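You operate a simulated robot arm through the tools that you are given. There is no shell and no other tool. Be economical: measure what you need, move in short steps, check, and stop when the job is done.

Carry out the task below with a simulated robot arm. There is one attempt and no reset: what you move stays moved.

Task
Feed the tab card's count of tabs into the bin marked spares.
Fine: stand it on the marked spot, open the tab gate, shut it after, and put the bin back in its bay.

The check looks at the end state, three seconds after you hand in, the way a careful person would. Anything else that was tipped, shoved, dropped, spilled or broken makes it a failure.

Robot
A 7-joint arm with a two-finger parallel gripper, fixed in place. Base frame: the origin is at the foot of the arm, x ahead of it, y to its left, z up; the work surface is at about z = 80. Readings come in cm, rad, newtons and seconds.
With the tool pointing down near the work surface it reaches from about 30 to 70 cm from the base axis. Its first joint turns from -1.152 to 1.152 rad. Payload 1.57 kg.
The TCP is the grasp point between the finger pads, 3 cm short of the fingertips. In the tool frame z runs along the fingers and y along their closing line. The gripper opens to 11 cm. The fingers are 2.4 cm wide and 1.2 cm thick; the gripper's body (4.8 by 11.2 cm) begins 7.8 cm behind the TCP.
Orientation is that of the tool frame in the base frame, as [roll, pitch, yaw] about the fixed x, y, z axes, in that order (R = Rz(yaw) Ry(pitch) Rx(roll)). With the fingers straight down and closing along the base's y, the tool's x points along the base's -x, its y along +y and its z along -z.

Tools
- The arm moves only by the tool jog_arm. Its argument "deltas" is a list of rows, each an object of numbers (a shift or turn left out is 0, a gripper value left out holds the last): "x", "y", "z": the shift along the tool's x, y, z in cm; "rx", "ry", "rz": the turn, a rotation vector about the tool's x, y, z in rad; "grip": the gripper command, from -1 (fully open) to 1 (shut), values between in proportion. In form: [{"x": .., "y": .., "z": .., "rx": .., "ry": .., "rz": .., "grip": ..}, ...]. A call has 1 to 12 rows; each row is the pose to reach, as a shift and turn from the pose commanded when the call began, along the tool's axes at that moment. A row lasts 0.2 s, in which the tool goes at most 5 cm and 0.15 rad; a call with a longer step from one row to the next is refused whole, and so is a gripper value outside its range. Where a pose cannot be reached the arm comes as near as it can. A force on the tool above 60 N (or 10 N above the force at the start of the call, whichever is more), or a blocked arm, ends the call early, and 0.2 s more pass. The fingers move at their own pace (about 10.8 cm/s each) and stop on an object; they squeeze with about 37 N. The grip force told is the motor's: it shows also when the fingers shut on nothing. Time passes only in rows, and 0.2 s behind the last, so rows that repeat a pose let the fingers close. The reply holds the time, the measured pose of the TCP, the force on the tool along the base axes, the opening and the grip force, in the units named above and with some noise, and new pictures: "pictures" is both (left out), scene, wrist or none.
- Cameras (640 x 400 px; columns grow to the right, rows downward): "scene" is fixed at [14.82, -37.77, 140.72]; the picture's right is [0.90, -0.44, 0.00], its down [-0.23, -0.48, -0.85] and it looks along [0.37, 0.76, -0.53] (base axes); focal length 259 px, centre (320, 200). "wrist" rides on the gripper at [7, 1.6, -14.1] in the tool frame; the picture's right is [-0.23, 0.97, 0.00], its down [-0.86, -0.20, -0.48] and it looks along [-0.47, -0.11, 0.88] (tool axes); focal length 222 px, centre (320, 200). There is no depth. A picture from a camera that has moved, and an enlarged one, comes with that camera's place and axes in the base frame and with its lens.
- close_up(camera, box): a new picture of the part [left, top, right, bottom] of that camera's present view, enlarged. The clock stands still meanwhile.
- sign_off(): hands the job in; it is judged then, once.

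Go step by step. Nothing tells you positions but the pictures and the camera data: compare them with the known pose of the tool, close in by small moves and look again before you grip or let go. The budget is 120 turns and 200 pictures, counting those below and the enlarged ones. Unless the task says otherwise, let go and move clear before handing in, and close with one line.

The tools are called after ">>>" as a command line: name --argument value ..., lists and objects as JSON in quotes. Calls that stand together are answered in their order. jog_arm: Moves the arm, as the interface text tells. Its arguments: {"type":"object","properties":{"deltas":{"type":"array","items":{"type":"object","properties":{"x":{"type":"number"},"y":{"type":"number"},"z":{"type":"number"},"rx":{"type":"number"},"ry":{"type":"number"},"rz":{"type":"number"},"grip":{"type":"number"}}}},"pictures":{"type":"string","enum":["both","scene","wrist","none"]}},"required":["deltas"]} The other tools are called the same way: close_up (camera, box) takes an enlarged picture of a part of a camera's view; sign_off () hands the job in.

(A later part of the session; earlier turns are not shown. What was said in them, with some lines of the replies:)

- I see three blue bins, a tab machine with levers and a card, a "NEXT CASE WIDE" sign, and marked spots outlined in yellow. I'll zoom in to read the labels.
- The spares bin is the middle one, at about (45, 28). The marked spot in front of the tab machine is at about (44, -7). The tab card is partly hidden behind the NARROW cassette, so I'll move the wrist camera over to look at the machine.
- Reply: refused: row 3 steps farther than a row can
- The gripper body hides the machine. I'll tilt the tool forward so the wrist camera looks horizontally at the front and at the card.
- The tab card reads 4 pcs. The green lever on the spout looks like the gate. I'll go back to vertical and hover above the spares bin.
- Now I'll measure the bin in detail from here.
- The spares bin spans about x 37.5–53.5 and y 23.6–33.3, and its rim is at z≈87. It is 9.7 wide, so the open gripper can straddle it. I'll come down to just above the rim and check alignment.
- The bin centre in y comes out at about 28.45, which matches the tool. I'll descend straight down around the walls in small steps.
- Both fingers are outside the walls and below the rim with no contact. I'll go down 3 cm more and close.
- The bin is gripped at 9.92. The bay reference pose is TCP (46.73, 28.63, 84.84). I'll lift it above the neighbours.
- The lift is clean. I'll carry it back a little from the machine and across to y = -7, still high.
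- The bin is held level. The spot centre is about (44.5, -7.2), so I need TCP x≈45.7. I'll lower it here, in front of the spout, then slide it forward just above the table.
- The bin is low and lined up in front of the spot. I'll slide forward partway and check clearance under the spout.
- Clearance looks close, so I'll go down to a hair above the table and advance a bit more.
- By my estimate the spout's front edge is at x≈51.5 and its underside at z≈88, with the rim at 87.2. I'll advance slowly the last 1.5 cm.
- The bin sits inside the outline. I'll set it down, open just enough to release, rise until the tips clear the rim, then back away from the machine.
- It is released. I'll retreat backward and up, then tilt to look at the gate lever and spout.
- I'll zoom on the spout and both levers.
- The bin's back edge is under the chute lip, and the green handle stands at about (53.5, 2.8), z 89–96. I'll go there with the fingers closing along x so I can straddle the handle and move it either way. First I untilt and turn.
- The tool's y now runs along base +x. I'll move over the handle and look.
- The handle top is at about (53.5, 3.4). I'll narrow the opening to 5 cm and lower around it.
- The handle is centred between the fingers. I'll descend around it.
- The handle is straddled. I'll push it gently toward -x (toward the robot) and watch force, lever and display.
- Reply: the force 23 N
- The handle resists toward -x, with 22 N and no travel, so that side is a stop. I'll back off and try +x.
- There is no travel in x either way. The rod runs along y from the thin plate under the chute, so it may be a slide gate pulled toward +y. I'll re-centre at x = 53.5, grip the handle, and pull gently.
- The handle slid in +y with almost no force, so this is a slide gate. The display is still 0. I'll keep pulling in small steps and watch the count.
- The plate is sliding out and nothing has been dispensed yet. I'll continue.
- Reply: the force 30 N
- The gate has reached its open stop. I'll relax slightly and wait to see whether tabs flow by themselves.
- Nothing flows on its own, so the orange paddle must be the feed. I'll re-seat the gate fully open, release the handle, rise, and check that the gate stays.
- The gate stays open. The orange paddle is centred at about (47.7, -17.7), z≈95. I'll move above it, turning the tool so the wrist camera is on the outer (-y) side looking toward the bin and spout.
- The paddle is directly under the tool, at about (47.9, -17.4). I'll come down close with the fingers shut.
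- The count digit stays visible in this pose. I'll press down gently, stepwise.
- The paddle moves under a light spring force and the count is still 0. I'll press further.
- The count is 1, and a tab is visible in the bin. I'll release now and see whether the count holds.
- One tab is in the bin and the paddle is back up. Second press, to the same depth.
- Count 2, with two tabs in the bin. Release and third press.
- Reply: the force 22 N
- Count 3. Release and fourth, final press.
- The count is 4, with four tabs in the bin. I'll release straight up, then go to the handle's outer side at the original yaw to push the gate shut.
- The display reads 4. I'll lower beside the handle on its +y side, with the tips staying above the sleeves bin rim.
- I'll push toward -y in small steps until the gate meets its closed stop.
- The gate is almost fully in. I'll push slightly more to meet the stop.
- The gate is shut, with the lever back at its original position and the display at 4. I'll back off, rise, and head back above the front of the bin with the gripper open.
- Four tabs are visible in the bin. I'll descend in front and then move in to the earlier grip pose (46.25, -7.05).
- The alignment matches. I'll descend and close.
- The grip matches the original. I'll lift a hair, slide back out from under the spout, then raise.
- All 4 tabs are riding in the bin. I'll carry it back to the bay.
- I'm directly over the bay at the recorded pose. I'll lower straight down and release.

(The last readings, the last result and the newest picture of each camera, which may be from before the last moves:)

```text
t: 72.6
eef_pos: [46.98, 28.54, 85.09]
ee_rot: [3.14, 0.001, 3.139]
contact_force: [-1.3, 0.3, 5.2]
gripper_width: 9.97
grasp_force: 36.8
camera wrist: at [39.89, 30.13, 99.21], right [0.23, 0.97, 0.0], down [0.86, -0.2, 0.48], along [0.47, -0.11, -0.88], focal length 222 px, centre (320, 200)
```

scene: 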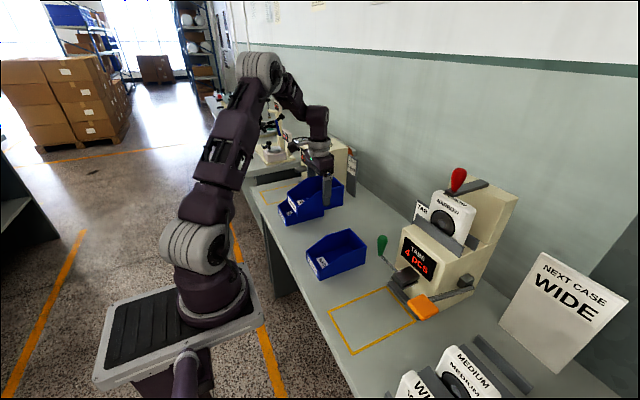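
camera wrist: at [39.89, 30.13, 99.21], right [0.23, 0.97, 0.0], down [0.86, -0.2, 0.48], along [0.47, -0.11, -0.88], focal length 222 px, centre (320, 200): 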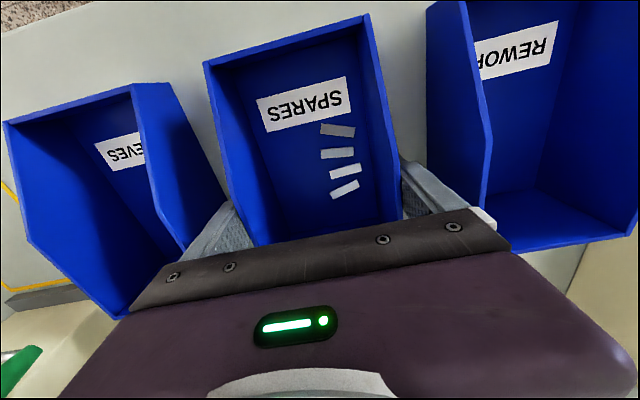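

It is touching down with a light table reaction. I'll release and rise straight up.

>>> jog_arm --deltas '[{"z": 0.1, "grip": -1}, {"z": 0}, {"z": 0}, {"z": -2}, {"z": -5}, {"z": -9}, {"z": -13.5}, {"z": -18}, {"z": -22}, {"z": -22}]' --pictures "both"

>>> close_up --camera "scene" --box '[250, 160, 480, 320]'

```text
t: 74.8
eef_pos: [47.02, 28.34, 107.26]
ee_rot: [-3.141, -0.002, 3.14]
contact_force: [-0.2, -0.3, 0.1]
gripper_width: 11.0
grasp_force: 0.1
camera wrist: at [40.03, 29.93, 121.39], right [0.23, 0.97, 0.0], down [0.86, -0.2, 0.48], along [0.46, -0.11, -0.88], focal length 222 px, centre (320, 200)
```

scene: 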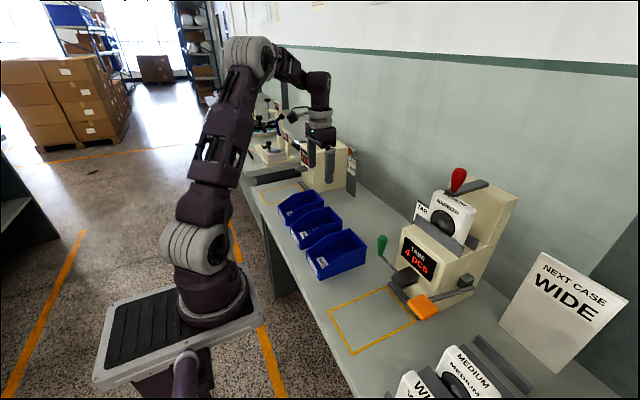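
wrist: 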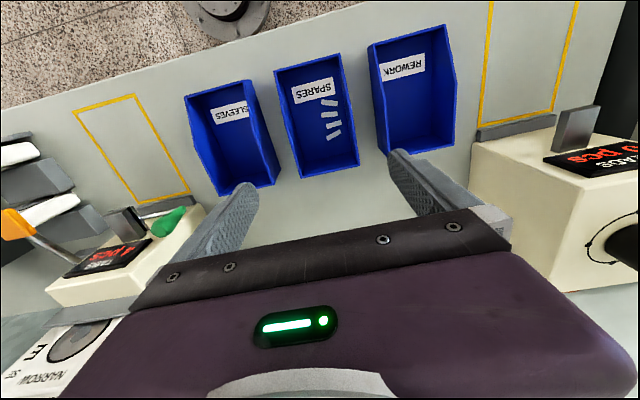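

```text
2.50 times, centred on (365, 240) of scene
camera zoom: at [14.82, -37.77, 140.72], right [0.9, -0.44, 0.0], down [-0.23, -0.48, -0.85], along [0.37, 0.76, -0.53], focal length 648 px, centre (208, 100)
```

zoom: 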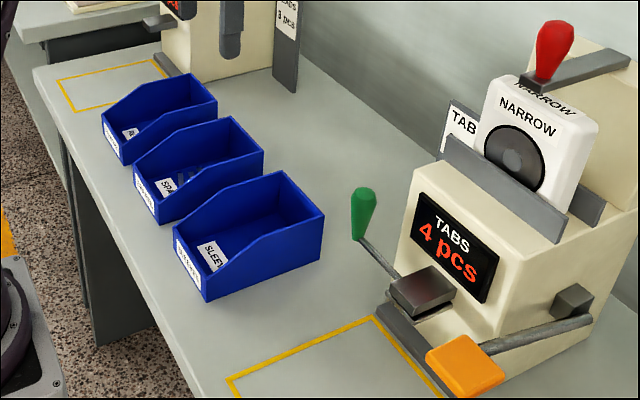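

The spares bin is back in its bay with 4 tabs in it. The gate is shut, the display reads 4, nothing else has moved, and the arm is clear.

>>> sign_off

```text
The job is handed in.
```

The spares bin holds the 4 tabs the card asks for and is back in its bay; the tab gate is shut and nothing else looks disturbed.
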